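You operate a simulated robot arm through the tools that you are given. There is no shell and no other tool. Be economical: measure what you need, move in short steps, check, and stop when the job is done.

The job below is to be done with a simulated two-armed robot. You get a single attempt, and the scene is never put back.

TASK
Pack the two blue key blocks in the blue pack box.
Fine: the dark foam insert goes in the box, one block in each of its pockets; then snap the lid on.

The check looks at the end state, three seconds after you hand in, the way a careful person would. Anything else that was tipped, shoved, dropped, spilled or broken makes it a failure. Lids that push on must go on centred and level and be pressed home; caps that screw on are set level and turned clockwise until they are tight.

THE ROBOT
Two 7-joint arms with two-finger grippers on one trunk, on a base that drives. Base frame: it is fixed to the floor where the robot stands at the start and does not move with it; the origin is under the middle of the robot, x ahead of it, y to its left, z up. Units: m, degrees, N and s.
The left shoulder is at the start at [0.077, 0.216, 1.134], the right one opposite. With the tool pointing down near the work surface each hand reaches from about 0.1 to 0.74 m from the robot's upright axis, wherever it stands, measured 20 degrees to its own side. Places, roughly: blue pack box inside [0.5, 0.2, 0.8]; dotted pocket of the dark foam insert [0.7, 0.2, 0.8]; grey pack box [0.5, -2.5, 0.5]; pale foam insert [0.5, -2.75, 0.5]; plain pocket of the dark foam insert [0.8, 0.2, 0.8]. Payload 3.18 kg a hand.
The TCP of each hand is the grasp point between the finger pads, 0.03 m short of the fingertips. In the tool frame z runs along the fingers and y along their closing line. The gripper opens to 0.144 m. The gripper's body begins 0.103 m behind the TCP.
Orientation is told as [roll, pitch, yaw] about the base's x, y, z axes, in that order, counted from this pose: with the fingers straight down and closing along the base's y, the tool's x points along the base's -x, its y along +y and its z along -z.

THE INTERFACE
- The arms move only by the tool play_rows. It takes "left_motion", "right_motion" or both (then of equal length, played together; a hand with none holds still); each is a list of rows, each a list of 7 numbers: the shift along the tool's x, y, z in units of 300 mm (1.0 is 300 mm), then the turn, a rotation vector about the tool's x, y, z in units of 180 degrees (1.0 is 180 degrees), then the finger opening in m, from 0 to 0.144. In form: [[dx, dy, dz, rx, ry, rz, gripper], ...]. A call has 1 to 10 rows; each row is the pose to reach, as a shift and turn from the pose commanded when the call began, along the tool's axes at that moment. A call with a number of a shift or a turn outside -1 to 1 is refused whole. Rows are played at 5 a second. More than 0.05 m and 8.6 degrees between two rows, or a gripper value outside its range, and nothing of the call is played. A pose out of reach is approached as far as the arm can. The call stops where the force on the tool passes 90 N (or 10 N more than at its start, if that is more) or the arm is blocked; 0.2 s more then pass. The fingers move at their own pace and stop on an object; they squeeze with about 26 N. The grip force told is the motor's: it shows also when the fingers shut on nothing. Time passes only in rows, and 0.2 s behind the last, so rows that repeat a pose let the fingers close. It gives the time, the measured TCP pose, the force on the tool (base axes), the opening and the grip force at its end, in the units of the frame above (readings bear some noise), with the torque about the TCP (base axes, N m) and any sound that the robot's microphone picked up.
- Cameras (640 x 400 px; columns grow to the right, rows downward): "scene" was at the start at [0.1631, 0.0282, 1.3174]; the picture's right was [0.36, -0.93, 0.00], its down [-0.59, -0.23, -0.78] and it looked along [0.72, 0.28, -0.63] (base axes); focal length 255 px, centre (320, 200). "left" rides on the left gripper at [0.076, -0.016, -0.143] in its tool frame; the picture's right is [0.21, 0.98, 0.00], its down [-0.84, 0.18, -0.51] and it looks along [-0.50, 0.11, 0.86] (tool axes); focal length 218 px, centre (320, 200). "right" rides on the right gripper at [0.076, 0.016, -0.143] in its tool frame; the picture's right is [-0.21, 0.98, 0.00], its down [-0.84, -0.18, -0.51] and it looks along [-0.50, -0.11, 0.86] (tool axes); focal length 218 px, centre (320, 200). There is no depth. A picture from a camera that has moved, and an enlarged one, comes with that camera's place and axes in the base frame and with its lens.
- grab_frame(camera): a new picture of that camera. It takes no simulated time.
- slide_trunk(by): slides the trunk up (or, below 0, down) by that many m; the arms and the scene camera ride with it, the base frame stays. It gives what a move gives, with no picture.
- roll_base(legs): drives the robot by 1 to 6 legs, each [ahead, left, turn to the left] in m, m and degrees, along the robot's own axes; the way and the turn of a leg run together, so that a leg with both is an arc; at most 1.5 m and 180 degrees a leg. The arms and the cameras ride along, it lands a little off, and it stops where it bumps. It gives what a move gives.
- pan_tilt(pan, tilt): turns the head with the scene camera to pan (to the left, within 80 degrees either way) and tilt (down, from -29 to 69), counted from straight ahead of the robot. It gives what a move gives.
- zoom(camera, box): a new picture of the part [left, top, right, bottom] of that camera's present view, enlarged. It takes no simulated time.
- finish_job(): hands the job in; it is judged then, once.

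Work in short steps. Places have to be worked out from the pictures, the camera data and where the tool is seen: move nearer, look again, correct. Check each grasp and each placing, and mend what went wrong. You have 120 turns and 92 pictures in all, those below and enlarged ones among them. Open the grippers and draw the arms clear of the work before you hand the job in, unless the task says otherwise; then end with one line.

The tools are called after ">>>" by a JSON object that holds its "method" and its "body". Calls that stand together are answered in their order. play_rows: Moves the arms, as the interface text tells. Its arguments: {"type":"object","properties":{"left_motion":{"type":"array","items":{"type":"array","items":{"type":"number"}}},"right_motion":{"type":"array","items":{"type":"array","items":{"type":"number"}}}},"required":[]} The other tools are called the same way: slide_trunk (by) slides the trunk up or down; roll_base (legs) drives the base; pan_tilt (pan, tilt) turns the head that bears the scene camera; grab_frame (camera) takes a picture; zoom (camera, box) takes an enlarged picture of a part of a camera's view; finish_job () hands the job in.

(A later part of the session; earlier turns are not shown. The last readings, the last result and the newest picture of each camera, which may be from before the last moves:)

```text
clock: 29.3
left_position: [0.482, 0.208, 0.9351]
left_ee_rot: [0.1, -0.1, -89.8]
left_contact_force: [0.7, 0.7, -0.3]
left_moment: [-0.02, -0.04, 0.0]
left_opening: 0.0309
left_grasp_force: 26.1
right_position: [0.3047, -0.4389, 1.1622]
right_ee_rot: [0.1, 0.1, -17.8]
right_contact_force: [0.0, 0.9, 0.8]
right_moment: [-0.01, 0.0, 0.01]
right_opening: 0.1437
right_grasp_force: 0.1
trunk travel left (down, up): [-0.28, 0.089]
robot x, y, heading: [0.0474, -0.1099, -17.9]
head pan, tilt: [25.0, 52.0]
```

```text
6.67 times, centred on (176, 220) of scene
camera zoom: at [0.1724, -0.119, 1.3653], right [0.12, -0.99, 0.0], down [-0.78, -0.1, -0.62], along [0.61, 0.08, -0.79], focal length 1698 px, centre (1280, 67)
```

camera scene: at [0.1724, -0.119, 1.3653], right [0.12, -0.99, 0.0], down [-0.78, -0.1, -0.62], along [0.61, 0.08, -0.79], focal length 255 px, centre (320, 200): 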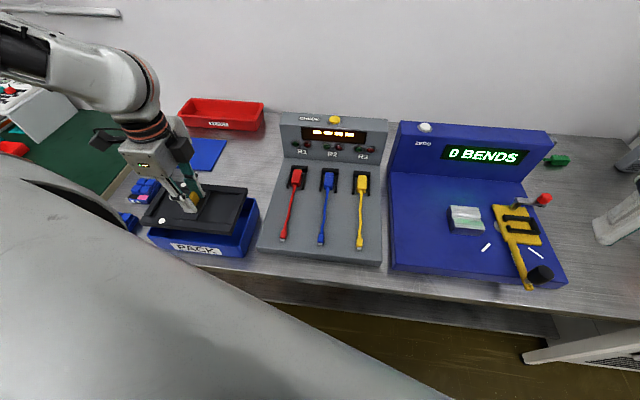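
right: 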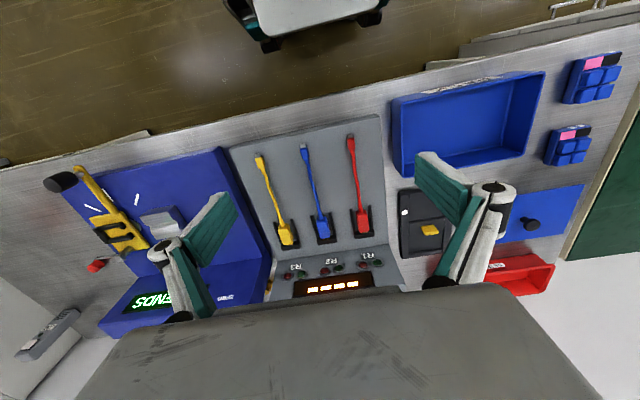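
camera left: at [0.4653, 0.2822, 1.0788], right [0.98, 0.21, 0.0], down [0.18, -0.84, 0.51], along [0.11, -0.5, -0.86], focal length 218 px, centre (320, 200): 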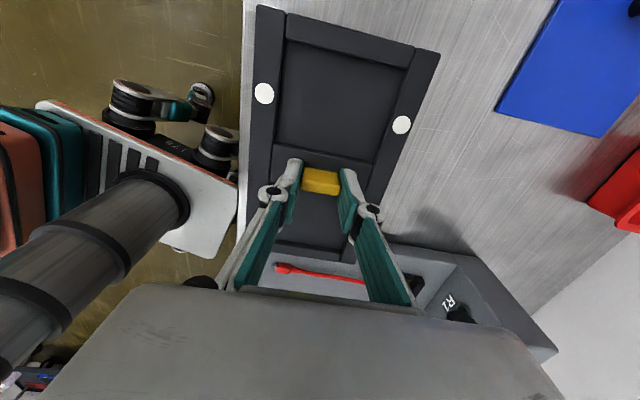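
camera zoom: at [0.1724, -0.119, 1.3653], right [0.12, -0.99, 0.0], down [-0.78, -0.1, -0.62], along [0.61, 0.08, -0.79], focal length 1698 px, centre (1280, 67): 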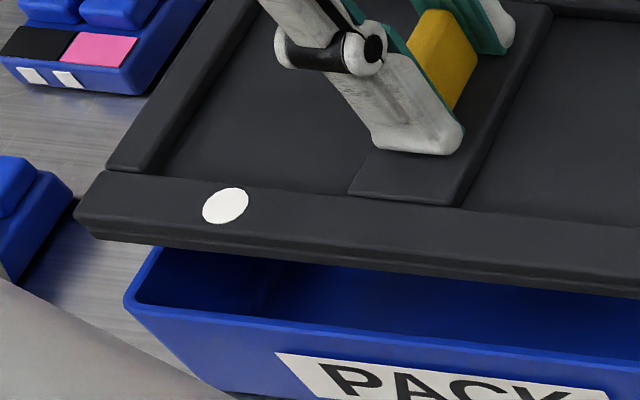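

With exact head angles, insert and box centres agree within ~1 mm. Lower it slowly.

>>> {"method": "play_rows", "body": {"left_motion": [[0, 0, 0.04, 0, 0, 0, 0.0], [0, 0, 0.07, 0, 0, 0, 0.0], [0, 0, 0.1, 0, 0, 0, 0.0], [0, 0, 0.12, 0, 0, 0, 0.0], [0, 0, 0.14, 0, 0, 0, 0.0]]}}

>>> {"method": "zoom", "body": {"camera": "scene", "box": [120, 160, 280, 270]}}

```text
clock: 30.5
left_position: [0.4832, 0.2055, 0.8933]
left_ee_rot: [0.0, 0.0, -89.8]
left_contact_force: [0.0, -1.0, -0.1]
left_moment: [-0.02, 0.03, 0.02]
left_opening: 0.0307
left_grasp_force: 25.8
right_position: [0.3047, -0.4408, 1.1631]
right_ee_rot: [0.0, 0.2, -17.9]
right_contact_force: [0.4, -0.3, -0.4]
right_moment: [0.01, 0.01, -0.06]
right_opening: 0.1439
right_grasp_force: 0.0
trunk travel left (down, up): [-0.28, 0.089]
robot x, y, heading: [0.0507, -0.1082, -17.8]
head pan, tilt: [25.0, 52.0]
```

```text
3.64 times, centred on (200, 215) of scene
camera zoom: at [0.173, -0.1191, 1.3652], right [0.12, -0.99, 0.0], down [-0.78, -0.1, -0.62], along [0.61, 0.08, -0.79], focal length 926 px, centre (756, 146)
```

zoom: 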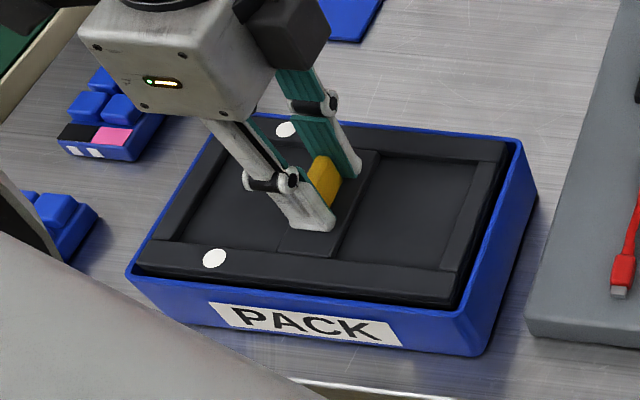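

The insert is entering the box with no contact force. Continue down.

>>> {"method": "play_rows", "body": {"left_motion": [[0, 0, 0.03, 0, 0, 0, 0.0], [0, 0, 0.06, 0, 0, 0, 0.0], [0, 0, 0.09, 0, 0, 0, 0.0], [0, 0, 0.11, 0, 0, 0, 0.0], [0, 0, 0.125, 0, 0, 0, 0.0]]}}

>>> {"method": "zoom", "body": {"camera": "scene", "box": [120, 160, 280, 270]}}

```text
clock: 31.7
left_position: [0.4831, 0.207, 0.8559]
left_ee_rot: [0.0, -0.1, -89.7]
left_contact_force: [0.3, 0.7, -0.9]
left_moment: [0.0, 0.0, 0.03]
left_opening: 0.0312
left_grasp_force: 25.5
right_position: [0.3056, -0.4395, 1.1641]
right_ee_rot: [0.0, 0.1, -17.9]
right_contact_force: [0.5, 0.0, 0.1]
right_moment: [-0.04, 0.0, -0.03]
right_opening: 0.1439
right_grasp_force: 0.1
trunk travel left (down, up): [-0.28, 0.089]
robot x, y, heading: [0.0506, -0.1072, -17.8]
head pan, tilt: [25.0, 52.0]
```

```text
3.64 times, centred on (200, 215) of scene
camera zoom: at [0.1729, -0.1192, 1.3653], right [0.12, -0.99, 0.0], down [-0.78, -0.1, -0.62], along [0.61, 0.08, -0.79], focal length 926 px, centre (756, 146)
```

zoom: 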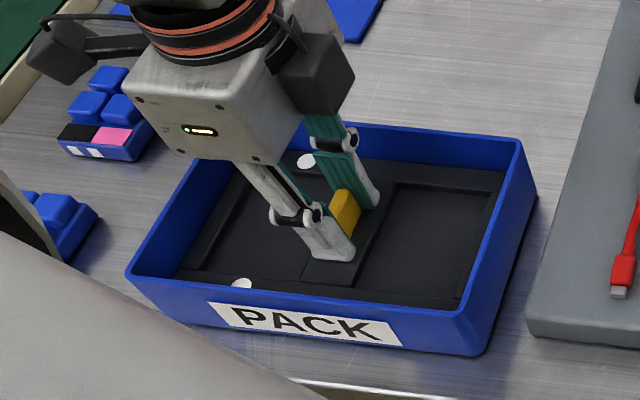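

Nearly at the floor. Go down the last millimetres until light contact, then release.

>>> {"method": "play_rows", "body": {"left_motion": [[0, 0, 0.007, 0, 0, 0, 0.0], [0, 0, 0.014, 0, 0, 0, 0.0]]}}

```text
clock: 32.3
left_position: [0.4824, 0.2064, 0.8519]
left_ee_rot: [-0.1, 0.0, -89.8]
left_contact_force: [0.4, -0.8, -1.1]
left_moment: [0.03, -0.01, -0.02]
left_opening: 0.0309
left_grasp_force: 25.7
right_position: [0.3041, -0.44, 1.1631]
right_ee_rot: [-0.1, 0.2, -17.9]
right_contact_force: [-0.7, 0.4, 0.1]
right_moment: [0.0, 0.01, -0.04]
right_opening: 0.1439
right_grasp_force: 0.1
trunk travel left (down, up): [-0.28, 0.089]
robot x, y, heading: [0.0519, -0.1089, -17.8]
head pan, tilt: [25.0, 52.0]
```

>>> {"method": "play_rows", "body": {"left_motion": [[0, 0, 0.004, 0, 0, 0, 0.0], [0, 0, 0.008, 0, 0, 0, 0.0]]}}

```text
clock: 32.9
left_position: [0.483, 0.2052, 0.851]
left_ee_rot: [0.2, 0.1, -90.0]
left_contact_force: [-0.5, 1.3, 17.9]
left_moment: [0.09, 0.04, 0.0]
left_opening: 0.0309
left_grasp_force: 25.8
right_position: [0.303, -0.4402, 1.1639]
right_ee_rot: [0.1, 0.3, -17.8]
right_contact_force: [1.2, 0.3, -0.3]
right_moment: [-0.03, 0.0, 0.02]
right_opening: 0.1442
right_grasp_force: 0.1
trunk travel left (down, up): [-0.28, 0.089]
robot x, y, heading: [0.053, -0.1093, -17.6]
head pan, tilt: [25.0, 52.0]
```

Contact with the floor (18 N) at TCP 0.851. Open modestly and rise straight up.

>>> {"method": "play_rows", "body": {"left_motion": [[0, 0, -0.003, 0, 0, 0, 0.06], [0, 0, -0.003, 0, 0, 0, 0.06], [0, 0, -0.1, 0, 0, 0, 0.06], [0, 0, -0.22, 0, 0, 0, 0.06], [0, 0, -0.35, 0, 0, 0, 0.06], [0, 0, -0.5, 0, 0, 0, 0.06]]}}

>>> {"method": "grab_frame", "body": {"camera": "left"}}

>>> {"method": "zoom", "body": {"camera": "scene", "box": [120, 150, 280, 270]}}

```text
clock: 34.3
left_position: [0.483, 0.2077, 0.9998]
left_ee_rot: [0.1, 0.0, -90.0]
left_contact_force: [-0.2, 0.3, -0.4]
left_moment: [0.02, 0.01, -0.01]
left_opening: 0.06
left_grasp_force: 0.1
right_position: [0.3044, -0.4402, 1.1635]
right_ee_rot: [0.1, 0.2, -17.9]
right_contact_force: [-0.1, -0.6, -0.1]
right_moment: [-0.02, -0.01, 0.0]
right_opening: 0.144
right_grasp_force: 0.1
trunk travel left (down, up): [-0.28, 0.089]
robot x, y, heading: [0.0511, -0.1141, -17.7]
head pan, tilt: [25.0, 52.0]
```

```text
58 pictures are left
camera left: at [0.4649, 0.2837, 1.144], right [0.98, 0.21, 0.0], down [0.18, -0.84, 0.51], along [0.11, -0.5, -0.86], focal length 218 px, centre (320, 200)
```

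left: 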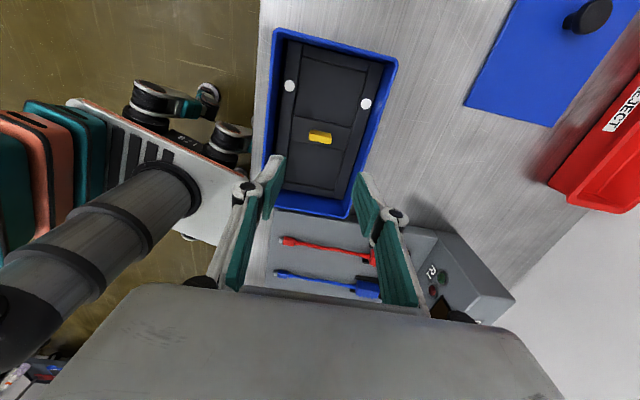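

```text
3.33 times, centred on (200, 210) of scene
camera zoom: at [0.1719, -0.1194, 1.3654], right [0.12, -0.99, 0.0], down [-0.78, -0.1, -0.62], along [0.61, 0.08, -0.79], focal length 849 px, centre (720, 167)
```

zoom: 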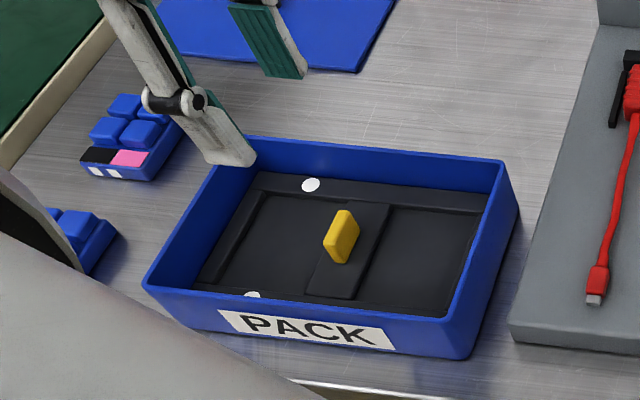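

Insert sits flat in the box. Zoom on pockets for dimensions and bearings.

>>> {"method": "zoom", "body": {"camera": "left", "box": [250, 20, 410, 220]}}

```text
2.00 times, centred on (330, 120) of left
camera zoom: at [0.4649, 0.2837, 1.144], right [0.98, 0.21, 0.0], down [0.18, -0.84, 0.51], along [0.11, -0.5, -0.86], focal length 436 px, centre (300, 360)
```

zoom: 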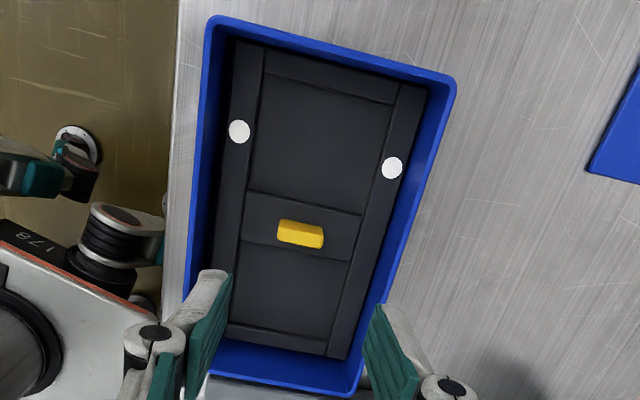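

Pockets are ~0.085 (x) × 0.071 (y): dotted centre ≈(0.483, 0.259), plain ≈(0.483, 0.150); blocks (≈0.075×0.06, long along x) fit without turning. Reposition the base for the blocks: turn left 18°, then shift left.

>>> {"method": "roll_base", "body": {"legs": [[0, 0, 18], [0.03, 0.11, 0]]}}

>>> {"method": "grab_frame", "body": {"camera": "left"}}

>>> {"method": "grab_frame", "body": {"camera": "scene"}}

```text
clock: 37.0
left_position: [0.3948, 0.4376, 0.9999]
left_ee_rot: [-0.1, -0.1, -71.9]
left_contact_force: [0.7, -0.6, 0.0]
left_moment: [-0.04, -0.01, -0.01]
left_opening: 0.0599
left_grasp_force: 0.0
right_position: [0.4234, -0.2349, 1.1631]
right_ee_rot: [0.0, 0.2, 0.1]
right_contact_force: [-0.2, 0.6, -0.1]
right_moment: [-0.02, -0.01, -0.05]
right_opening: 0.1445
right_grasp_force: 0.0
trunk travel left (down, up): [-0.28, 0.089]
robot x, y, heading: [0.0807, 0.0036, -0.2]
head pan, tilt: [25.0, 52.0]
```

```text
55 pictures are left
camera left: at [0.3543, 0.5046, 1.1431], right [0.86, 0.5, 0.0], down [0.43, -0.74, 0.51], along [0.25, -0.44, -0.86], focal length 218 px, centre (320, 200)
```

left: 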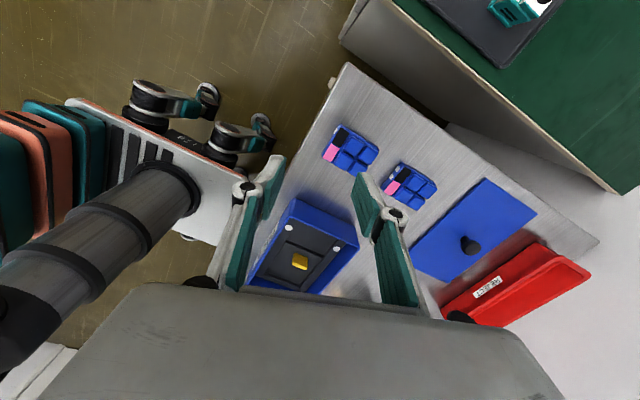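

```text
54 pictures are left
camera scene: at [0.1985, 0.0306, 1.3652], right [0.42, -0.91, 0.0], down [-0.71, -0.33, -0.62], along [0.56, 0.26, -0.79], focal length 255 px, centre (320, 200)
```

scene: 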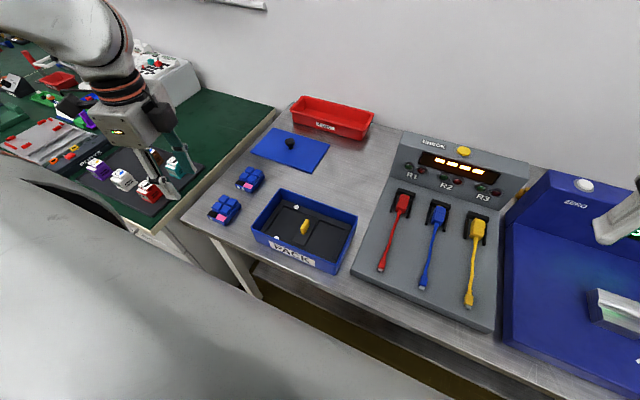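

Rotate the hand back to yaw 0 in place.

>>> {"method": "play_rows", "body": {"left_motion": [[0, 0, 0, 0, 0, -0.0445, 0.1], [0, 0, 0, 0, 0, -0.089, 0.1], [0, 0, 0, 0, 0, -0.1335, 0.1], [0, 0, 0, 0, 0, -0.178, 0.1], [0, 0, 0, 0, 0, -0.2225, 0.1], [0, 0, 0, 0, 0, -0.267, 0.1], [0, 0, 0, 0, 0, -0.3115, 0.1], [0, 0, 0, 0, 0, -0.356, 0.1], [0, 0, 0, 0, 0, -0.4, 0.1]]}}

>>> {"method": "grab_frame", "body": {"camera": "left"}}

```text
clock: 39.0
left_position: [0.3943, 0.4377, 0.9996]
left_ee_rot: [-0.1, 0.0, 0.2]
left_contact_force: [-0.3, 0.3, 0.7]
left_moment: [0.01, 0.01, -0.03]
left_opening: 0.0997
left_grasp_force: 0.0
right_position: [0.4238, -0.235, 1.1641]
right_ee_rot: [0.0, 0.2, 0.0]
right_contact_force: [-0.1, 0.3, 0.1]
right_moment: [-0.04, 0.04, 0.0]
right_opening: 0.1438
right_grasp_force: 0.0
trunk travel left (down, up): [-0.28, 0.089]
robot x, y, heading: [0.0808, 0.0003, -0.0]
head pan, tilt: [25.0, 52.0]
```

```text
53 pictures are left
camera left: at [0.3169, 0.4203, 1.1429], right [-0.21, 0.98, 0.0], down [0.84, 0.18, 0.51], along [0.5, 0.11, -0.86], focal length 218 px, centre (320, 200)
```

left: 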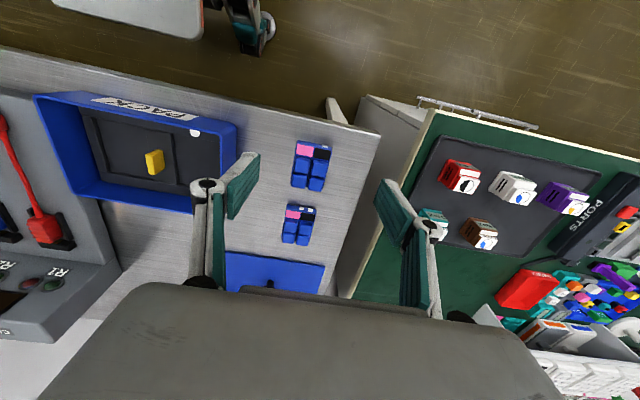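

Both blocks in view: about (0.448, 0.434) and (0.565, 0.433). Go lower for a detailed look.

>>> {"method": "play_rows", "body": {"left_motion": [[-0.03, 0, 0.12, 0, 0, 0, 0.1], [-0.06, 0, 0.25, 0, 0, 0, 0.1]]}}

>>> {"method": "zoom", "body": {"camera": "left", "box": [220, 90, 400, 290]}}

>>> {"method": "zoom", "body": {"camera": "scene", "box": [190, 150, 290, 240]}}

```text
clock: 39.6
left_position: [0.4124, 0.4375, 0.9233]
left_ee_rot: [0.0, 0.0, 0.1]
left_contact_force: [0.5, -0.2, 0.1]
left_moment: [0.0, 0.02, 0.02]
left_opening: 0.0998
left_grasp_force: 0.0
right_position: [0.4233, -0.2345, 1.1631]
right_ee_rot: [-0.1, 0.1, 0.0]
right_contact_force: [-0.3, -0.5, -0.2]
right_moment: [-0.03, 0.01, 0.0]
right_opening: 0.1439
right_grasp_force: 0.0
trunk travel left (down, up): [-0.28, 0.089]
robot x, y, heading: [0.0763, 0.0037, 0.2]
head pan, tilt: [25.0, 52.0]
```

```text
2.00 times, centred on (310, 190) of left
camera zoom: at [0.3352, 0.4207, 1.0672], right [-0.21, 0.98, 0.0], down [0.84, 0.18, 0.51], along [0.5, 0.11, -0.86], focal length 436 px, centre (340, 220)
```

zoom: 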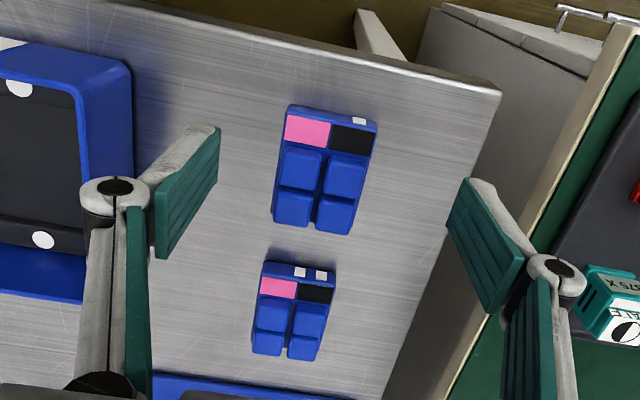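

```text
4.44 times, centred on (240, 195) of scene
camera zoom: at [0.199, 0.0304, 1.3651], right [0.42, -0.91, 0.0], down [-0.71, -0.33, -0.62], along [0.56, 0.26, -0.79], focal length 1132 px, centre (676, 222)
```

zoom: 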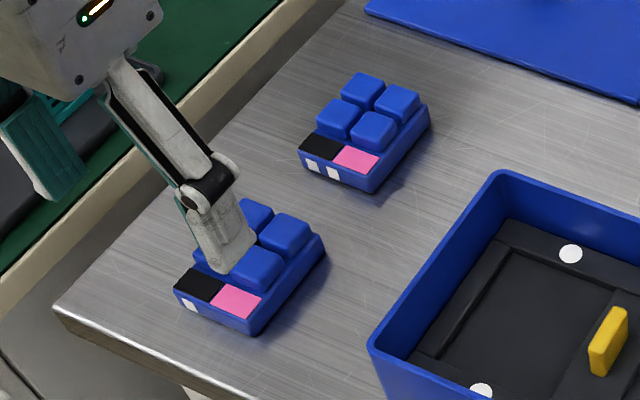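

Blocks are identical size: base ≈0.055×0.075, base top z≈0.815 with keys on top. I'll grip block 1 across its keys (closing along y) at TCP (0.458, 0.4335, 0.845).

>>> {"method": "play_rows", "body": {"left_motion": [[-0.1, -0.01, 0.04, 0, 0, 0, 0.1], [-0.152, -0.013, 0.12, 0, 0, 0, 0.1], [-0.152, -0.013, 0.2, 0, 0, 0, 0.1], [-0.152, -0.013, 0.225, 0, 0, 0, 0.08]]}}

>>> {"method": "zoom", "body": {"camera": "left", "box": [220, 100, 420, 300]}}

>>> {"method": "zoom", "body": {"camera": "scene", "box": [180, 150, 280, 240]}}

```text
clock: 40.6
left_position: [0.4555, 0.4323, 0.8587]
left_ee_rot: [0.0, 0.0, 0.0]
left_contact_force: [-0.2, -0.4, -0.1]
left_moment: [-0.01, 0.01, 0.02]
left_opening: 0.0799
left_grasp_force: 0.1
right_position: [0.423, -0.2347, 1.1627]
right_ee_rot: [0.0, 0.1, 0.0]
right_contact_force: [-0.8, -0.6, 0.1]
right_moment: [-0.01, -0.03, 0.01]
right_opening: 0.1441
right_grasp_force: 0.1
trunk travel left (down, up): [-0.28, 0.089]
robot x, y, heading: [0.0791, 0.0012, 0.1]
head pan, tilt: [25.0, 52.0]
```

```text
2.00 times, centred on (320, 200) of left
camera zoom: at [0.3797, 0.4159, 1.0018], right [-0.21, 0.98, 0.0], down [0.84, 0.18, 0.51], along [0.5, 0.11, -0.86], focal length 436 px, centre (320, 200)
```

zoom: 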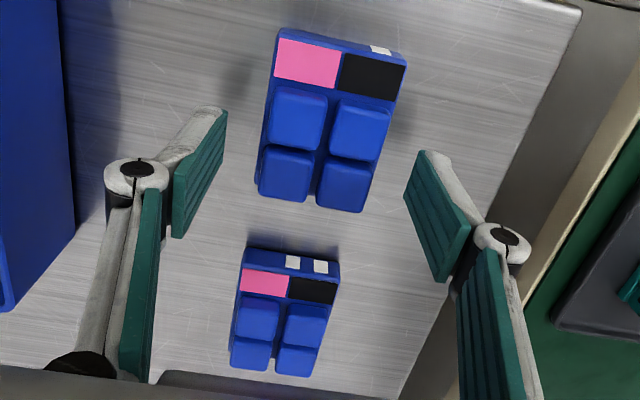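

```text
4.44 times, centred on (230, 195) of scene
camera zoom: at [0.1981, 0.03, 1.3653], right [0.42, -0.91, 0.0], down [-0.71, -0.33, -0.62], along [0.56, 0.26, -0.79], focal length 1132 px, centre (720, 222)
```

zoom: 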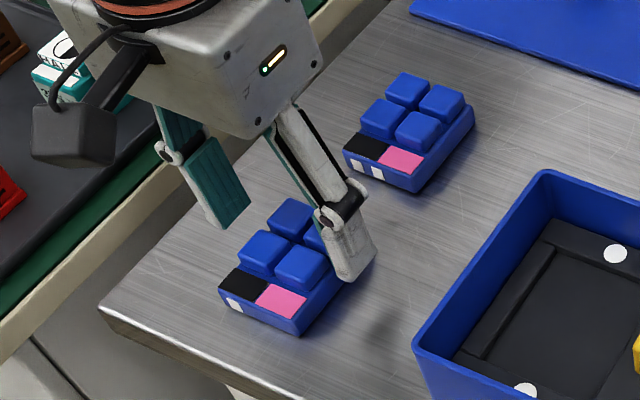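

Aligned. Lower to z 0.845 and close on the keys.

>>> {"method": "play_rows", "body": {"left_motion": [[-0.008, 0.003, 0.025, 0, 0, 0, 0.08], [-0.008, 0.003, 0.047, 0, 0, 0, 0.08], [-0.008, 0.003, 0.047, 0, 0, 0, 0.0], [-0.008, 0.003, 0.047, 0, 0, 0, 0.0], [-0.008, 0.003, 0.047, 0, 0, 0, 0.0]]}}

>>> {"method": "zoom", "body": {"camera": "scene", "box": [180, 150, 280, 240]}}

```text
clock: 41.8
left_position: [0.4596, 0.4357, 0.8431]
left_ee_rot: [0.0, 0.0, 0.1]
left_contact_force: [0.5, 0.2, 0.5]
left_moment: [0.0, 0.02, 0.02]
left_opening: 0.0549
left_grasp_force: 26.1
right_position: [0.4229, -0.2345, 1.163]
right_ee_rot: [0.0, 0.2, -0.1]
right_contact_force: [0.4, -0.6, 0.5]
right_moment: [0.01, -0.01, 0.03]
right_opening: 0.1442
right_grasp_force: 0.0
trunk travel left (down, up): [-0.28, 0.089]
robot x, y, heading: [0.0777, 0.0001, 0.0]
head pan, tilt: [25.0, 52.0]
```

```text
4.44 times, centred on (230, 195) of scene
camera zoom: at [0.1984, 0.0301, 1.3653], right [0.42, -0.91, 0.0], down [-0.71, -0.33, -0.62], along [0.56, 0.26, -0.79], focal length 1132 px, centre (720, 222)
```

zoom: 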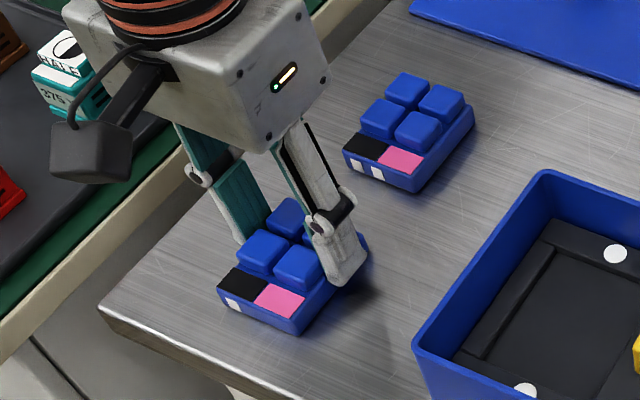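

Opening 0.055 equals the base width: tips catch the base edge. I'll re-grip 5 mm higher so that only the keys are held.

>>> {"method": "play_rows", "body": {"left_motion": [[0, 0, 0, 0, 0, 0, 0.07], [0, -0.004, -0.017, 0, 0, 0, 0.07], [0, -0.004, -0.017, 0, 0, 0, 0.0], [0, -0.004, -0.017, 0, 0, 0, 0.0], [0, -0.004, -0.017, 0, 0, 0, 0.0]]}}

```text
clock: 43.0
left_position: [0.4613, 0.433, 0.8487]
left_ee_rot: [0.0, 0.0, 0.2]
left_contact_force: [-0.3, 0.0, 1.3]
left_moment: [-0.02, 0.04, -0.04]
left_opening: 0.049
left_grasp_force: 26.4
right_position: [0.423, -0.2338, 1.163]
right_ee_rot: [0.0, 0.2, 0.0]
right_contact_force: [-0.8, 1.1, 0.3]
right_moment: [0.02, 0.0, 0.01]
right_opening: 0.1442
right_grasp_force: 0.0
trunk travel left (down, up): [-0.28, 0.089]
robot x, y, heading: [0.0769, -0.0031, 0.0]
head pan, tilt: [25.0, 52.0]
```

Now the grip is on the keys (0.049). Lift 0.1 m.

>>> {"method": "play_rows", "body": {"left_motion": [[0, 0, -0.03, 0, 0, 0, 0.0], [0, 0, -0.1, 0, 0, 0, 0.0], [0, 0, -0.22, 0, 0, 0, 0.0], [0, 0, -0.333, 0, 0, 0, 0.0]]}}

>>> {"method": "grab_frame", "body": {"camera": "left"}}

>>> {"method": "zoom", "body": {"camera": "scene", "box": [180, 120, 340, 240]}}

```text
clock: 44.0
left_position: [0.4592, 0.4327, 0.9488]
left_ee_rot: [0.0, 0.0, 0.1]
left_contact_force: [0.3, 0.3, -0.4]
left_moment: [-0.01, 0.0, 0.0]
left_opening: 0.0488
left_grasp_force: 26.4
right_position: [0.4225, -0.234, 1.1627]
right_ee_rot: [0.0, 0.2, 0.0]
right_contact_force: [-0.5, 0.0, 0.2]
right_moment: [0.01, -0.06, 0.03]
right_opening: 0.144
right_grasp_force: 0.1
trunk travel left (down, up): [-0.28, 0.089]
robot x, y, heading: [0.083, 0.0, -0.0]
head pan, tilt: [25.0, 52.0]
```

```text
47 pictures are left
camera left: at [0.381, 0.4149, 1.0927], right [-0.21, 0.98, 0.0], down [0.84, 0.18, 0.51], along [0.5, 0.11, -0.86], focal length 218 px, centre (320, 200)
```

left: 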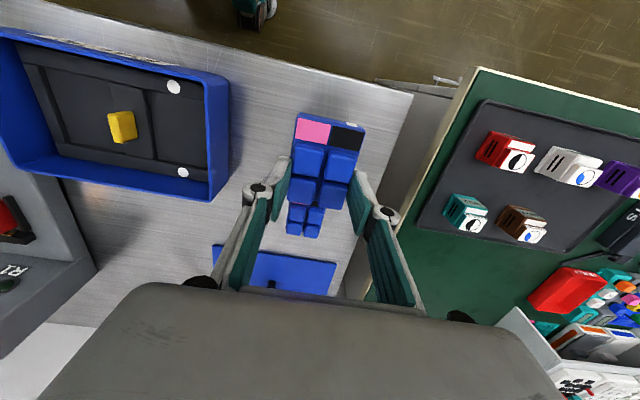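

```text
3.33 times, centred on (260, 180) of scene
camera zoom: at [0.1976, 0.0299, 1.3654], right [0.42, -0.91, 0.0], down [-0.71, -0.33, -0.62], along [0.56, 0.26, -0.79], focal length 849 px, centre (520, 267)
```

zoom: 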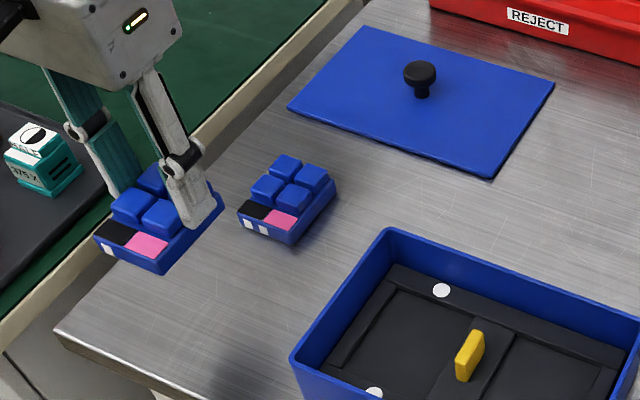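

Block 1 held level; its centre is ≈9 mm behind the TCP in x. Carry it over the plain pocket (TCP target 0.491, 0.151).

>>> {"method": "play_rows", "body": {"left_motion": [[-0.02, -0.15, -0.03, 0, 0, 0, 0.0], [-0.04, -0.31, -0.03, 0, 0, 0, 0.0], [-0.06, -0.47, -0.03, 0, 0, 0, 0.0], [-0.08, -0.63, -0.03, 0, 0, 0, 0.0], [-0.1, -0.79, -0.03, 0, 0, 0, 0.0], [-0.105, -0.937, -0.03, 0, 0, 0, 0.0]]}}

>>> {"method": "grab_frame", "body": {"camera": "left"}}

>>> {"method": "grab_frame", "body": {"camera": "scene"}}

```text
clock: 45.4
left_position: [0.4916, 0.1522, 0.9584]
left_ee_rot: [0.0, 0.0, 0.3]
left_contact_force: [0.5, 0.8, 0.0]
left_moment: [0.03, 0.04, -0.02]
left_opening: 0.049
left_grasp_force: 26.3
right_position: [0.4248, -0.2348, 1.1628]
right_ee_rot: [-0.1, 0.3, 0.0]
right_contact_force: [1.6, 0.6, -0.2]
right_moment: [-0.02, 0.01, -0.03]
right_opening: 0.1441
right_grasp_force: 0.0
trunk travel left (down, up): [-0.28, 0.089]
robot x, y, heading: [0.0834, 0.0025, -0.1]
head pan, tilt: [25.0, 52.0]
```

```text
45 pictures are left
camera left: at [0.4146, 0.1353, 1.1019], right [-0.21, 0.98, 0.0], down [0.84, 0.18, 0.51], along [0.5, 0.11, -0.86], focal length 218 px, centre (320, 200)
```

left: 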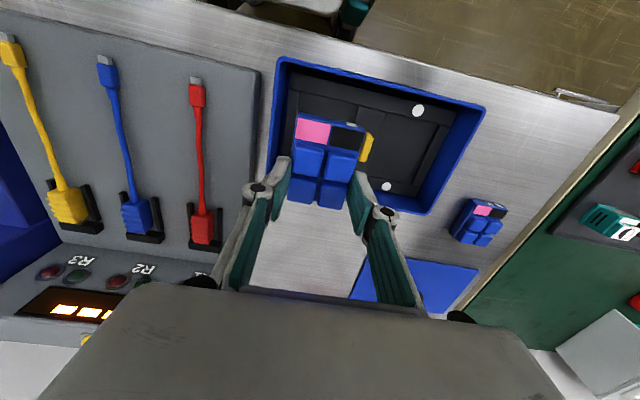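

```text
44 pictures are left
camera scene: at [0.1997, 0.0299, 1.365], right [0.42, -0.91, 0.0], down [-0.71, -0.33, -0.61], along [0.56, 0.26, -0.79], focal length 255 px, centre (320, 200)
```

scene: 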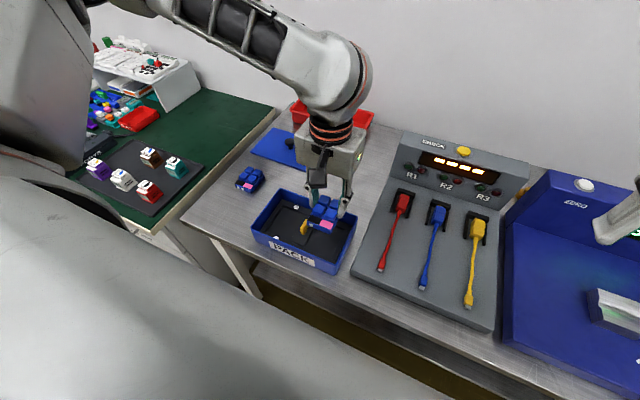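

Reached. Lower to just above the insert and view.

>>> {"method": "play_rows", "body": {"left_motion": [[0, -0.003, 0.1, 0, 0, 0.0015, 0.0], [0, -0.003, 0.18, 0, 0, 0.0015, 0.0], [0, -0.003, 0.235, 0, 0, 0.0015, 0.0]]}}

>>> {"method": "zoom", "body": {"camera": "scene", "box": [245, 175, 365, 275]}}

>>> {"method": "zoom", "body": {"camera": "left", "box": [220, 30, 460, 230]}}

```text
clock: 46.2
left_position: [0.4866, 0.1725, 0.8958]
left_ee_rot: [-0.2, 0.0, -0.2]
left_contact_force: [-0.3, 0.4, -0.6]
left_moment: [-0.01, -0.02, 0.02]
left_opening: 0.0492
left_grasp_force: 25.6
left hand out of reach, approached as far as the arm can: row 1, 2, 3
right_position: [0.4232, -0.2338, 1.1621]
right_ee_rot: [0.0, 0.2, 0.0]
right_contact_force: [-0.2, 0.1, -0.4]
right_moment: [-0.01, 0.04, 0.0]
right_opening: 0.1439
right_grasp_force: 0.1
trunk travel left (down, up): [-0.28, 0.089]
robot x, y, heading: [0.0817, -0.0016, 0.3]
head pan, tilt: [25.0, 52.0]
```

```text
4.00 times, centred on (305, 225) of scene
camera zoom: at [0.1987, 0.0302, 1.3652], right [0.42, -0.91, 0.0], down [-0.71, -0.33, -0.62], along [0.56, 0.26, -0.79], focal length 1019 px, centre (380, 100)
```

zoom: 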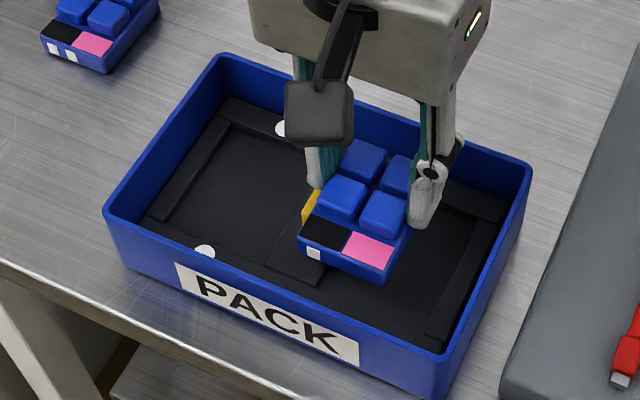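

```text
2.00 times, centred on (340, 130) of left
camera zoom: at [0.4099, 0.1561, 1.0401], right [-0.21, 0.98, 0.0], down [0.84, 0.18, 0.51], along [0.5, 0.1, -0.86], focal length 436 px, centre (280, 340)
```

zoom: 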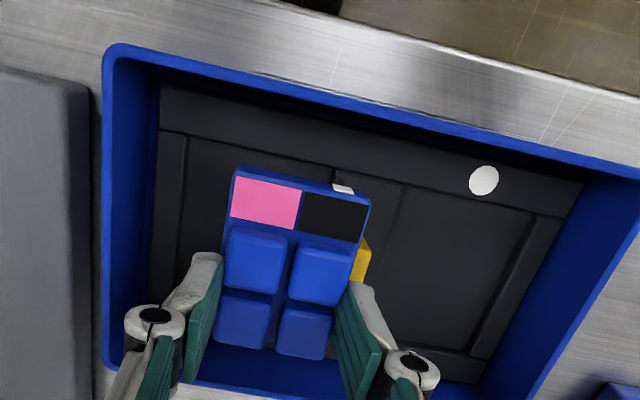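

The reach limit pushed the hand outward. Rise, then shift the base right so the pocket is at a better bearing.

>>> {"method": "play_rows", "body": {"left_motion": [[0, 0, -0.08, -0.001, 0, -0.001, 0.0], [0, 0, -0.18, -0.001, 0, -0.001, 0.0]]}}

```text
clock: 46.8
left_position: [0.4858, 0.1721, 0.9511]
left_ee_rot: [0.2, -0.1, 0.0]
left_contact_force: [-0.7, -0.6, 0.1]
left_moment: [0.01, 0.0, -0.01]
left_opening: 0.0491
left_grasp_force: 25.9
right_position: [0.4216, -0.2343, 1.1635]
right_ee_rot: [0.1, 0.3, 0.0]
right_contact_force: [-0.2, 0.0, 0.3]
right_moment: [-0.02, 0.0, 0.02]
right_opening: 0.1438
right_grasp_force: 0.1
trunk travel left (down, up): [-0.28, 0.089]
robot x, y, heading: [0.0795, 0.0021, -0.0]
head pan, tilt: [25.0, 52.0]
```

>>> {"method": "roll_base", "body": {"legs": [[0, -0.1, 0]]}}

```text
clock: 48.3
left_position: [0.4883, 0.0714, 0.9515]
left_ee_rot: [0.1, 0.0, -0.1]
left_contact_force: [0.5, -0.2, -1.4]
left_moment: [0.02, -0.01, 0.01]
left_opening: 0.0492
left_grasp_force: 26.5
right_position: [0.423, -0.3338, 1.1641]
right_ee_rot: [0.1, 0.2, -0.2]
right_contact_force: [-0.7, -0.3, -0.7]
right_moment: [0.04, 0.01, 0.0]
right_opening: 0.1439
right_grasp_force: 0.0
trunk travel left (down, up): [-0.28, 0.089]
robot x, y, heading: [0.0793, -0.0933, 0.3]
head pan, tilt: [25.0, 52.0]
```

>>> {"method": "play_rows", "body": {"left_motion": [[-0.005, 0.133, 0, 0, 0, 0, 0.0], [-0.01, 0.266, 0, 0, 0, 0, 0.0], [-0.01, 0.266, 0.1, 0, 0, 0, 0.0], [-0.01, 0.266, 0.2, 0, 0, 0, 0.0]]}}

>>> {"method": "zoom", "body": {"camera": "left", "box": [220, 30, 460, 230]}}

>>> {"method": "grab_frame", "body": {"camera": "scene"}}

```text
clock: 49.3
left_position: [0.4899, 0.1507, 0.8922]
left_ee_rot: [0.1, 0.0, 0.1]
left_contact_force: [0.8, 0.2, -0.8]
left_moment: [-0.06, 0.04, 0.03]
left_opening: 0.0489
left_grasp_force: 26.1
right_position: [0.4242, -0.3328, 1.1632]
right_ee_rot: [0.0, 0.2, 0.0]
right_contact_force: [-0.4, 0.4, 0.3]
right_moment: [-0.04, 0.01, -0.02]
right_opening: 0.1437
right_grasp_force: 0.0
trunk travel left (down, up): [-0.28, 0.089]
robot x, y, heading: [0.0794, -0.0977, -0.1]
head pan, tilt: [25.0, 52.0]
```

```text
2.00 times, centred on (340, 130) of left
camera zoom: at [0.4124, 0.1347, 1.0352], right [-0.21, 0.98, 0.0], down [0.84, 0.18, 0.51], along [0.5, 0.11, -0.86], focal length 436 px, centre (280, 340)
```

zoom: 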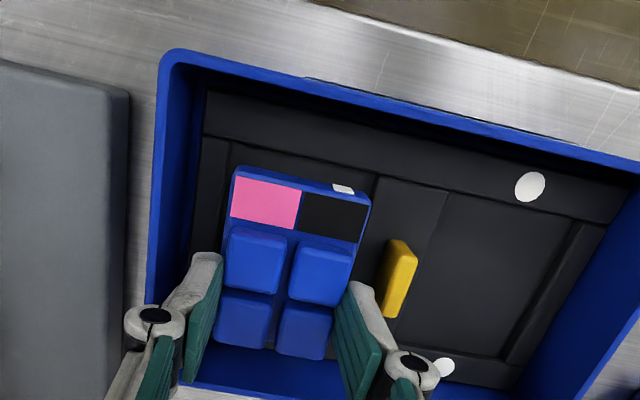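

```text
40 pictures are left
camera scene: at [0.1986, -0.0686, 1.3652], right [0.42, -0.91, 0.0], down [-0.71, -0.33, -0.62], along [0.56, 0.26, -0.79], focal length 255 px, centre (320, 200)
```

scene: 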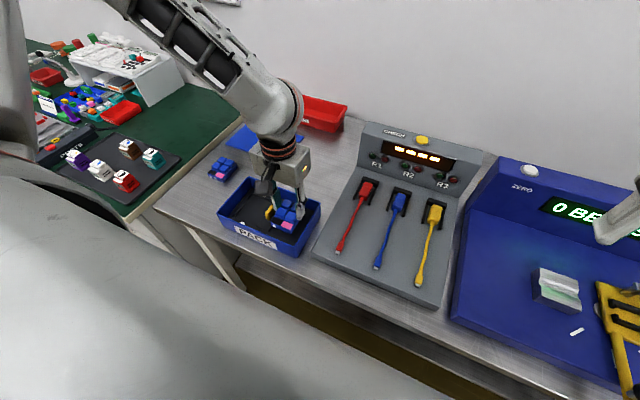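

Block centre (0.482, 0.1514) vs pocket centre (0.483, 0.153): nudge +1.5 mm in y and lower into the pocket.

>>> {"method": "play_rows", "body": {"left_motion": [[0, 0.005, 0.03, 0, 0, 0, 0.0], [0, 0.005, 0.06, 0, 0, 0, 0.0], [0, 0.005, 0.085, 0, 0, 0, 0.0], [0, 0.005, 0.1, 0, 0, 0, 0.0]]}}

>>> {"method": "zoom", "body": {"camera": "left", "box": [220, 30, 460, 230]}}

```text
clock: 50.3
left_position: [0.4895, 0.1526, 0.8613]
left_ee_rot: [0.0, 0.0, -0.1]
left_contact_force: [0.1, 0.1, -1.0]
left_moment: [-0.06, -0.01, 0.01]
left_opening: 0.0491
left_grasp_force: 26.0
right_position: [0.4235, -0.3343, 1.1635]
right_ee_rot: [-0.1, 0.2, -0.1]
right_contact_force: [0.2, -0.3, 0.2]
right_moment: [0.0, -0.01, -0.02]
right_opening: 0.1441
right_grasp_force: 0.1
trunk travel left (down, up): [-0.28, 0.089]
robot x, y, heading: [0.0803, -0.0978, -0.0]
head pan, tilt: [25.0, 52.0]
```

```text
2.00 times, centred on (340, 130) of left
camera zoom: at [0.4119, 0.1362, 1.0054], right [-0.21, 0.98, 0.0], down [0.84, 0.18, 0.51], along [0.5, 0.11, -0.86], focal length 436 px, centre (280, 340)
```

zoom: 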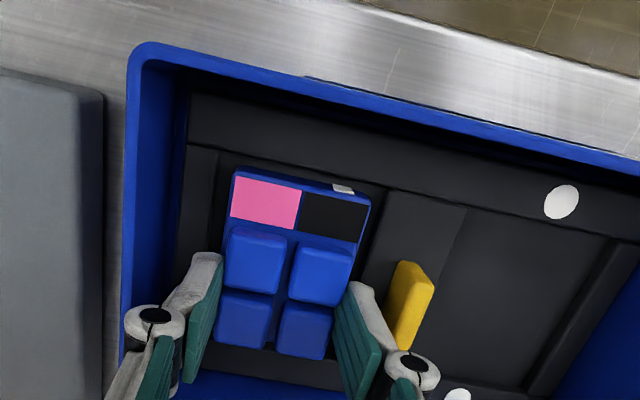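

It's in the pocket with no contact. Continue down gently.

>>> {"method": "play_rows", "body": {"left_motion": [[0, 0, 0.008, 0, 0, 0, 0.0], [0, 0, 0.014, 0, 0, 0, 0.0], [0, 0, 0.02, 0, 0, 0, 0.0]]}}

```text
clock: 51.1
left_position: [0.4895, 0.1528, 0.858]
left_ee_rot: [0.2, -0.2, -0.1]
left_contact_force: [-2.6, 4.7, 35.2]
left_moment: [0.15, 0.27, 0.0]
left_opening: 0.0495
left_grasp_force: 25.9
right_position: [0.421, -0.3346, 1.1643]
right_ee_rot: [0.1, 0.2, -0.1]
right_contact_force: [0.0, -1.0, 0.6]
right_moment: [-0.01, 0.02, -0.02]
right_opening: 0.1438
right_grasp_force: 0.0
trunk travel left (down, up): [-0.28, 0.089]
robot x, y, heading: [0.0817, -0.0987, 0.1]
head pan, tilt: [25.0, 52.0]
```

Contact 35 N at a bottom height of ≈0.797 — the pocket floor. Release and rise.

>>> {"method": "play_rows", "body": {"left_motion": [[0, 0, -0.006, 0, 0, 0, 0.063], [0, 0, -0.006, 0, 0, 0, 0.063], [0, 0, -0.1, 0, 0, 0, 0.063], [0, 0, -0.22, 0, 0, 0, 0.063], [0, 0, -0.35, 0, 0, 0, 0.063]]}}

>>> {"method": "zoom", "body": {"camera": "left", "box": [220, 30, 460, 230]}}

```text
clock: 52.3
left_position: [0.4901, 0.1541, 0.961]
left_ee_rot: [0.1, 0.0, -0.1]
left_contact_force: [0.1, 0.3, 0.6]
left_moment: [0.0, -0.05, 0.03]
left_opening: 0.0631
left_grasp_force: 0.1
right_position: [0.4222, -0.3336, 1.1639]
right_ee_rot: [0.0, 0.1, -0.1]
right_contact_force: [-0.4, -0.2, -0.6]
right_moment: [0.01, -0.03, 0.0]
right_opening: 0.1438
right_grasp_force: 0.0
trunk travel left (down, up): [-0.28, 0.089]
robot x, y, heading: [0.0802, -0.0983, 0.0]
head pan, tilt: [25.0, 52.0]
```

```text
2.00 times, centred on (340, 130) of left
camera zoom: at [0.4123, 0.1369, 1.1042], right [-0.21, 0.98, 0.0], down [0.84, 0.18, 0.51], along [0.5, 0.11, -0.86], focal length 436 px, centre (280, 340)
```

zoom: 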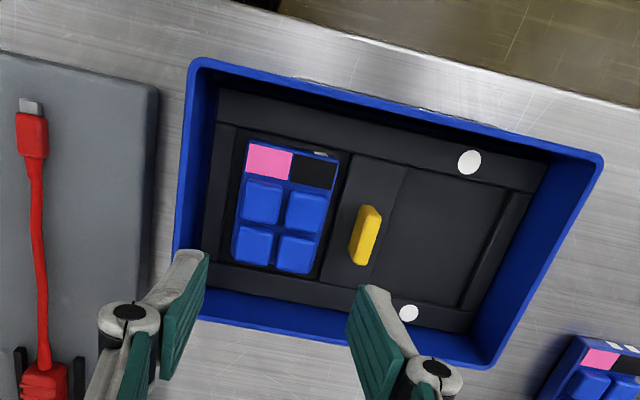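

Block 1 is seated flat in the plain pocket. Shift the base back left for block 2.

>>> {"method": "roll_base", "body": {"legs": [[0, 0.1, 0]]}}

```text
clock: 53.9
left_position: [0.491, 0.2562, 0.96]
left_ee_rot: [0.1, 0.0, -0.1]
left_contact_force: [-0.3, 0.5, 0.0]
left_moment: [-0.03, -0.02, 0.03]
left_opening: 0.0629
left_grasp_force: 0.0
right_position: [0.4231, -0.2325, 1.1626]
right_ee_rot: [0.0, 0.2, -0.1]
right_contact_force: [-0.4, 0.1, -0.5]
right_moment: [-0.02, 0.0, -0.05]
right_opening: 0.1438
right_grasp_force: 0.0
trunk travel left (down, up): [-0.28, 0.089]
robot x, y, heading: [0.0774, 0.0017, -0.0]
head pan, tilt: [25.0, 52.0]
```

>>> {"method": "play_rows", "body": {"left_motion": [[-0.037, 0.147, 0.03, 0, 0, 0, 0.08], [-0.074, 0.293, 0.07, 0, 0, 0, 0.08], [-0.11, 0.44, 0.13, 0, 0, 0, 0.08], [-0.147, 0.585, 0.19, 0, 0, 0, 0.08]]}}

>>> {"method": "zoom", "body": {"camera": "left", "box": [220, 100, 420, 300]}}

```text
clock: 54.9
left_position: [0.5364, 0.4313, 0.9007]
left_ee_rot: [0.0, 0.0, -0.2]
left_contact_force: [-0.1, 0.4, -0.1]
left_moment: [0.01, 0.0, 0.03]
left_opening: 0.08
left_grasp_force: 0.1
right_position: [0.4238, -0.2324, 1.1635]
right_ee_rot: [0.0, 0.2, 0.0]
right_contact_force: [0.1, -0.6, 0.4]
right_moment: [-0.09, -0.01, -0.01]
right_opening: 0.144
right_grasp_force: 0.1
trunk travel left (down, up): [-0.28, 0.089]
robot x, y, heading: [0.0783, -0.0002, -0.2]
head pan, tilt: [25.0, 52.0]
```

```text
2.00 times, centred on (320, 200) of left
camera zoom: at [0.4587, 0.4145, 1.045], right [-0.21, 0.98, 0.0], down [0.84, 0.18, 0.51], along [0.5, 0.11, -0.86], focal length 436 px, centre (320, 200)
```

zoom: 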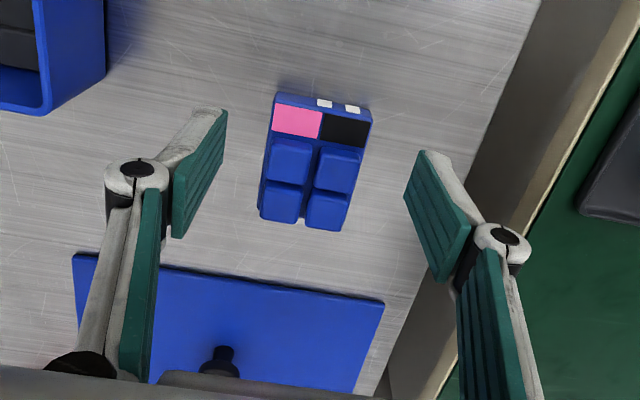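

Block 2: front x≈0.538, centre y≈0.4337. Grip at (0.584, 0.4337, 0.849), same as block 1.

>>> {"method": "play_rows", "body": {"left_motion": [[-0.12, 0.006, 0.03, 0, 0, 0.001, 0.08], [-0.159, 0.008, 0.1, 0, 0, 0.001, 0.08], [-0.159, 0.008, 0.173, 0, 0, 0.001, 0.08], [-0.159, 0.008, 0.173, 0, 0, 0.001, 0.0], [-0.159, 0.008, 0.173, 0, 0, 0.001, 0.0], [-0.159, 0.008, 0.173, 0, 0, 0.001, 0.0]]}}

>>> {"method": "zoom", "body": {"camera": "scene", "box": [200, 120, 300, 210]}}

```text
clock: 56.2
left_position: [0.5818, 0.431, 0.8513]
left_ee_rot: [0.1, 0.0, -0.3]
left_contact_force: [0.2, 0.4, 0.0]
left_moment: [0.01, 0.01, 0.02]
left_opening: 0.0491
left_grasp_force: 25.9
right_position: [0.4221, -0.2328, 1.1635]
right_ee_rot: [0.0, 0.3, -0.2]
right_contact_force: [-0.4, 0.3, 0.3]
right_moment: [-0.02, -0.03, 0.01]
right_opening: 0.1443
right_grasp_force: 0.1
trunk travel left (down, up): [-0.28, 0.089]
robot x, y, heading: [0.082, 0.0044, -0.1]
head pan, tilt: [25.0, 52.0]
```

```text
4.44 times, centred on (250, 165) of scene
camera zoom: at [0.1984, 0.0317, 1.3653], right [0.42, -0.91, 0.0], down [-0.71, -0.33, -0.62], along [0.56, 0.26, -0.79], focal length 1132 px, centre (631, 356)
```

zoom: 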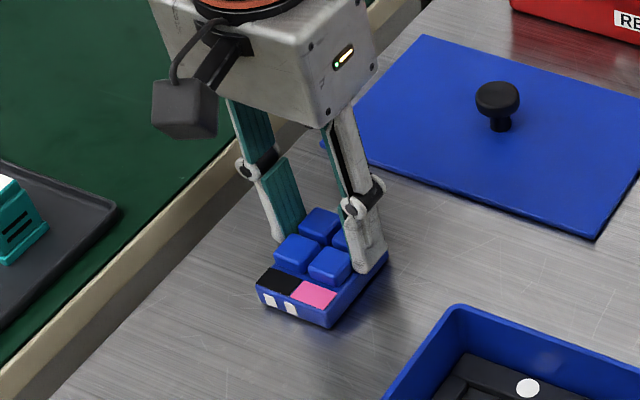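

Good grip. Lift and carry to above the dotted pocket.

>>> {"method": "play_rows", "body": {"left_motion": [[0, 0, -0.05, 0, 0, 0, 0.0], [0, 0, -0.2, 0, 0, 0, 0.0], [0, 0, -0.35, 0, 0, 0, 0.0], [0.07, -0.14, -0.35, 0, 0, 0, 0.0], [0.14, -0.28, -0.35, 0, 0, 0, 0.0], [0.21, -0.42, -0.35, 0, 0, 0, 0.0], [0.308, -0.54, -0.35, 0, 0, 0, 0.0], [0.308, -0.573, -0.28, 0, 0, 0, 0.0]]}}

>>> {"method": "zoom", "body": {"camera": "left", "box": [200, 30, 440, 230]}}

```text
clock: 58.0
left_position: [0.4909, 0.2607, 0.9348]
left_ee_rot: [0.1, 0.0, -0.3]
left_contact_force: [0.4, 0.9, 0.1]
left_moment: [0.01, 0.03, 0.01]
left_opening: 0.0489
left_grasp_force: 25.9
right_position: [0.4237, -0.2324, 1.1614]
right_ee_rot: [0.0, 0.3, -0.1]
right_contact_force: [0.6, 0.2, -1.1]
right_moment: [-0.02, 0.05, 0.01]
right_opening: 0.1441
right_grasp_force: 0.1
trunk travel left (down, up): [-0.28, 0.089]
robot x, y, heading: [0.0822, 0.0026, -0.1]
head pan, tilt: [25.0, 52.0]
```

```text
2.00 times, centred on (320, 130) of left
camera zoom: at [0.4133, 0.2441, 1.0781], right [-0.2, 0.98, 0.0], down [0.84, 0.17, 0.51], along [0.5, 0.11, -0.86], focal length 436 px, centre (320, 340)
```

zoom: 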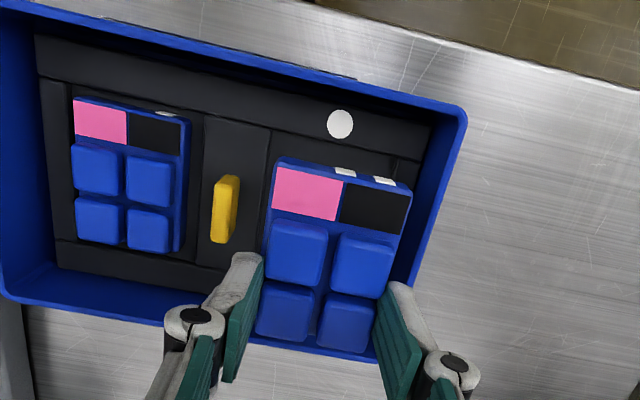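

Lower to just above the pocket and check.

>>> {"method": "play_rows", "body": {"left_motion": [[0, 0, 0.07, 0, 0, -0.001, 0.0], [0, 0, 0.14, 0, 0, -0.0017, 0.0]]}}

>>> {"method": "zoom", "body": {"camera": "left", "box": [200, 30, 440, 230]}}

```text
clock: 58.6
left_position: [0.4897, 0.26, 0.892]
left_ee_rot: [0.2, 0.0, 0.1]
left_contact_force: [0.6, 0.1, -0.4]
left_moment: [-0.02, -0.03, 0.05]
left_opening: 0.049
left_grasp_force: 26.4
right_position: [0.4227, -0.2329, 1.1636]
right_ee_rot: [0.0, 0.3, 0.0]
right_contact_force: [0.6, -0.5, 0.7]
right_moment: [0.01, 0.02, 0.0]
right_opening: 0.1442
right_grasp_force: 0.0
trunk travel left (down, up): [-0.28, 0.089]
robot x, y, heading: [0.0789, 0.0055, -0.1]
head pan, tilt: [25.0, 52.0]
```

```text
2.00 times, centred on (320, 130) of left
camera zoom: at [0.4125, 0.243, 1.036], right [-0.21, 0.98, 0.0], down [0.84, 0.18, 0.51], along [0.5, 0.11, -0.86], focal length 436 px, centre (320, 340)
```

zoom: 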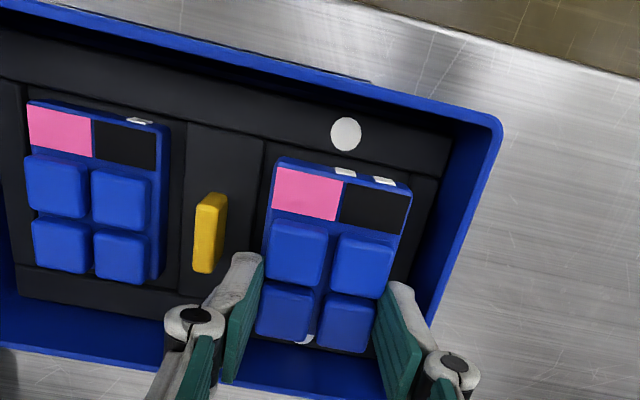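

Block and pocket centres coincide (y≈0.260). Lower in.

>>> {"method": "play_rows", "body": {"left_motion": [[-0.002, 0, 0.03, 0.001, 0, 0, 0.0], [-0.002, 0, 0.06, 0.001, 0, 0, 0.0], [-0.002, 0, 0.085, 0.001, 0, 0, 0.0], [-0.002, 0, 0.1, 0.001, 0, 0, 0.0], [-0.002, 0, 0.107, 0.001, 0, 0, 0.0], [-0.002, 0, 0.112, 0.001, 0, 0, 0.0]]}}

>>> {"method": "zoom", "body": {"camera": "left", "box": [200, 30, 440, 230]}}

```text
clock: 60.0
left_position: [0.4907, 0.2606, 0.8604]
left_ee_rot: [0.0, -0.2, 0.0]
left_contact_force: [-1.4, 3.1, 18.3]
left_moment: [0.07, 0.06, -0.03]
left_opening: 0.0491
left_grasp_force: 25.9
right_position: [0.4217, -0.2335, 1.1635]
right_ee_rot: [-0.1, 0.2, -0.1]
right_contact_force: [-0.1, -0.4, -0.3]
right_moment: [0.02, 0.01, 0.0]
right_opening: 0.1439
right_grasp_force: 0.0
trunk travel left (down, up): [-0.28, 0.089]
robot x, y, heading: [0.0807, 0.0053, -0.0]
head pan, tilt: [25.0, 52.0]
```

```text
2.00 times, centred on (320, 130) of left
camera zoom: at [0.4124, 0.2444, 1.0037], right [-0.21, 0.98, 0.0], down [0.84, 0.18, 0.51], along [0.5, 0.11, -0.86], focal length 436 px, centre (320, 340)
```

zoom: 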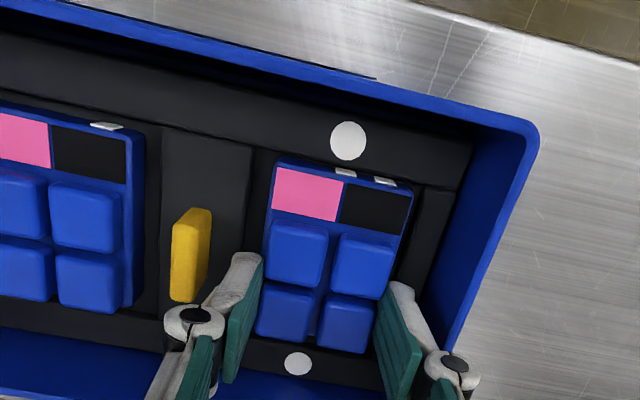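

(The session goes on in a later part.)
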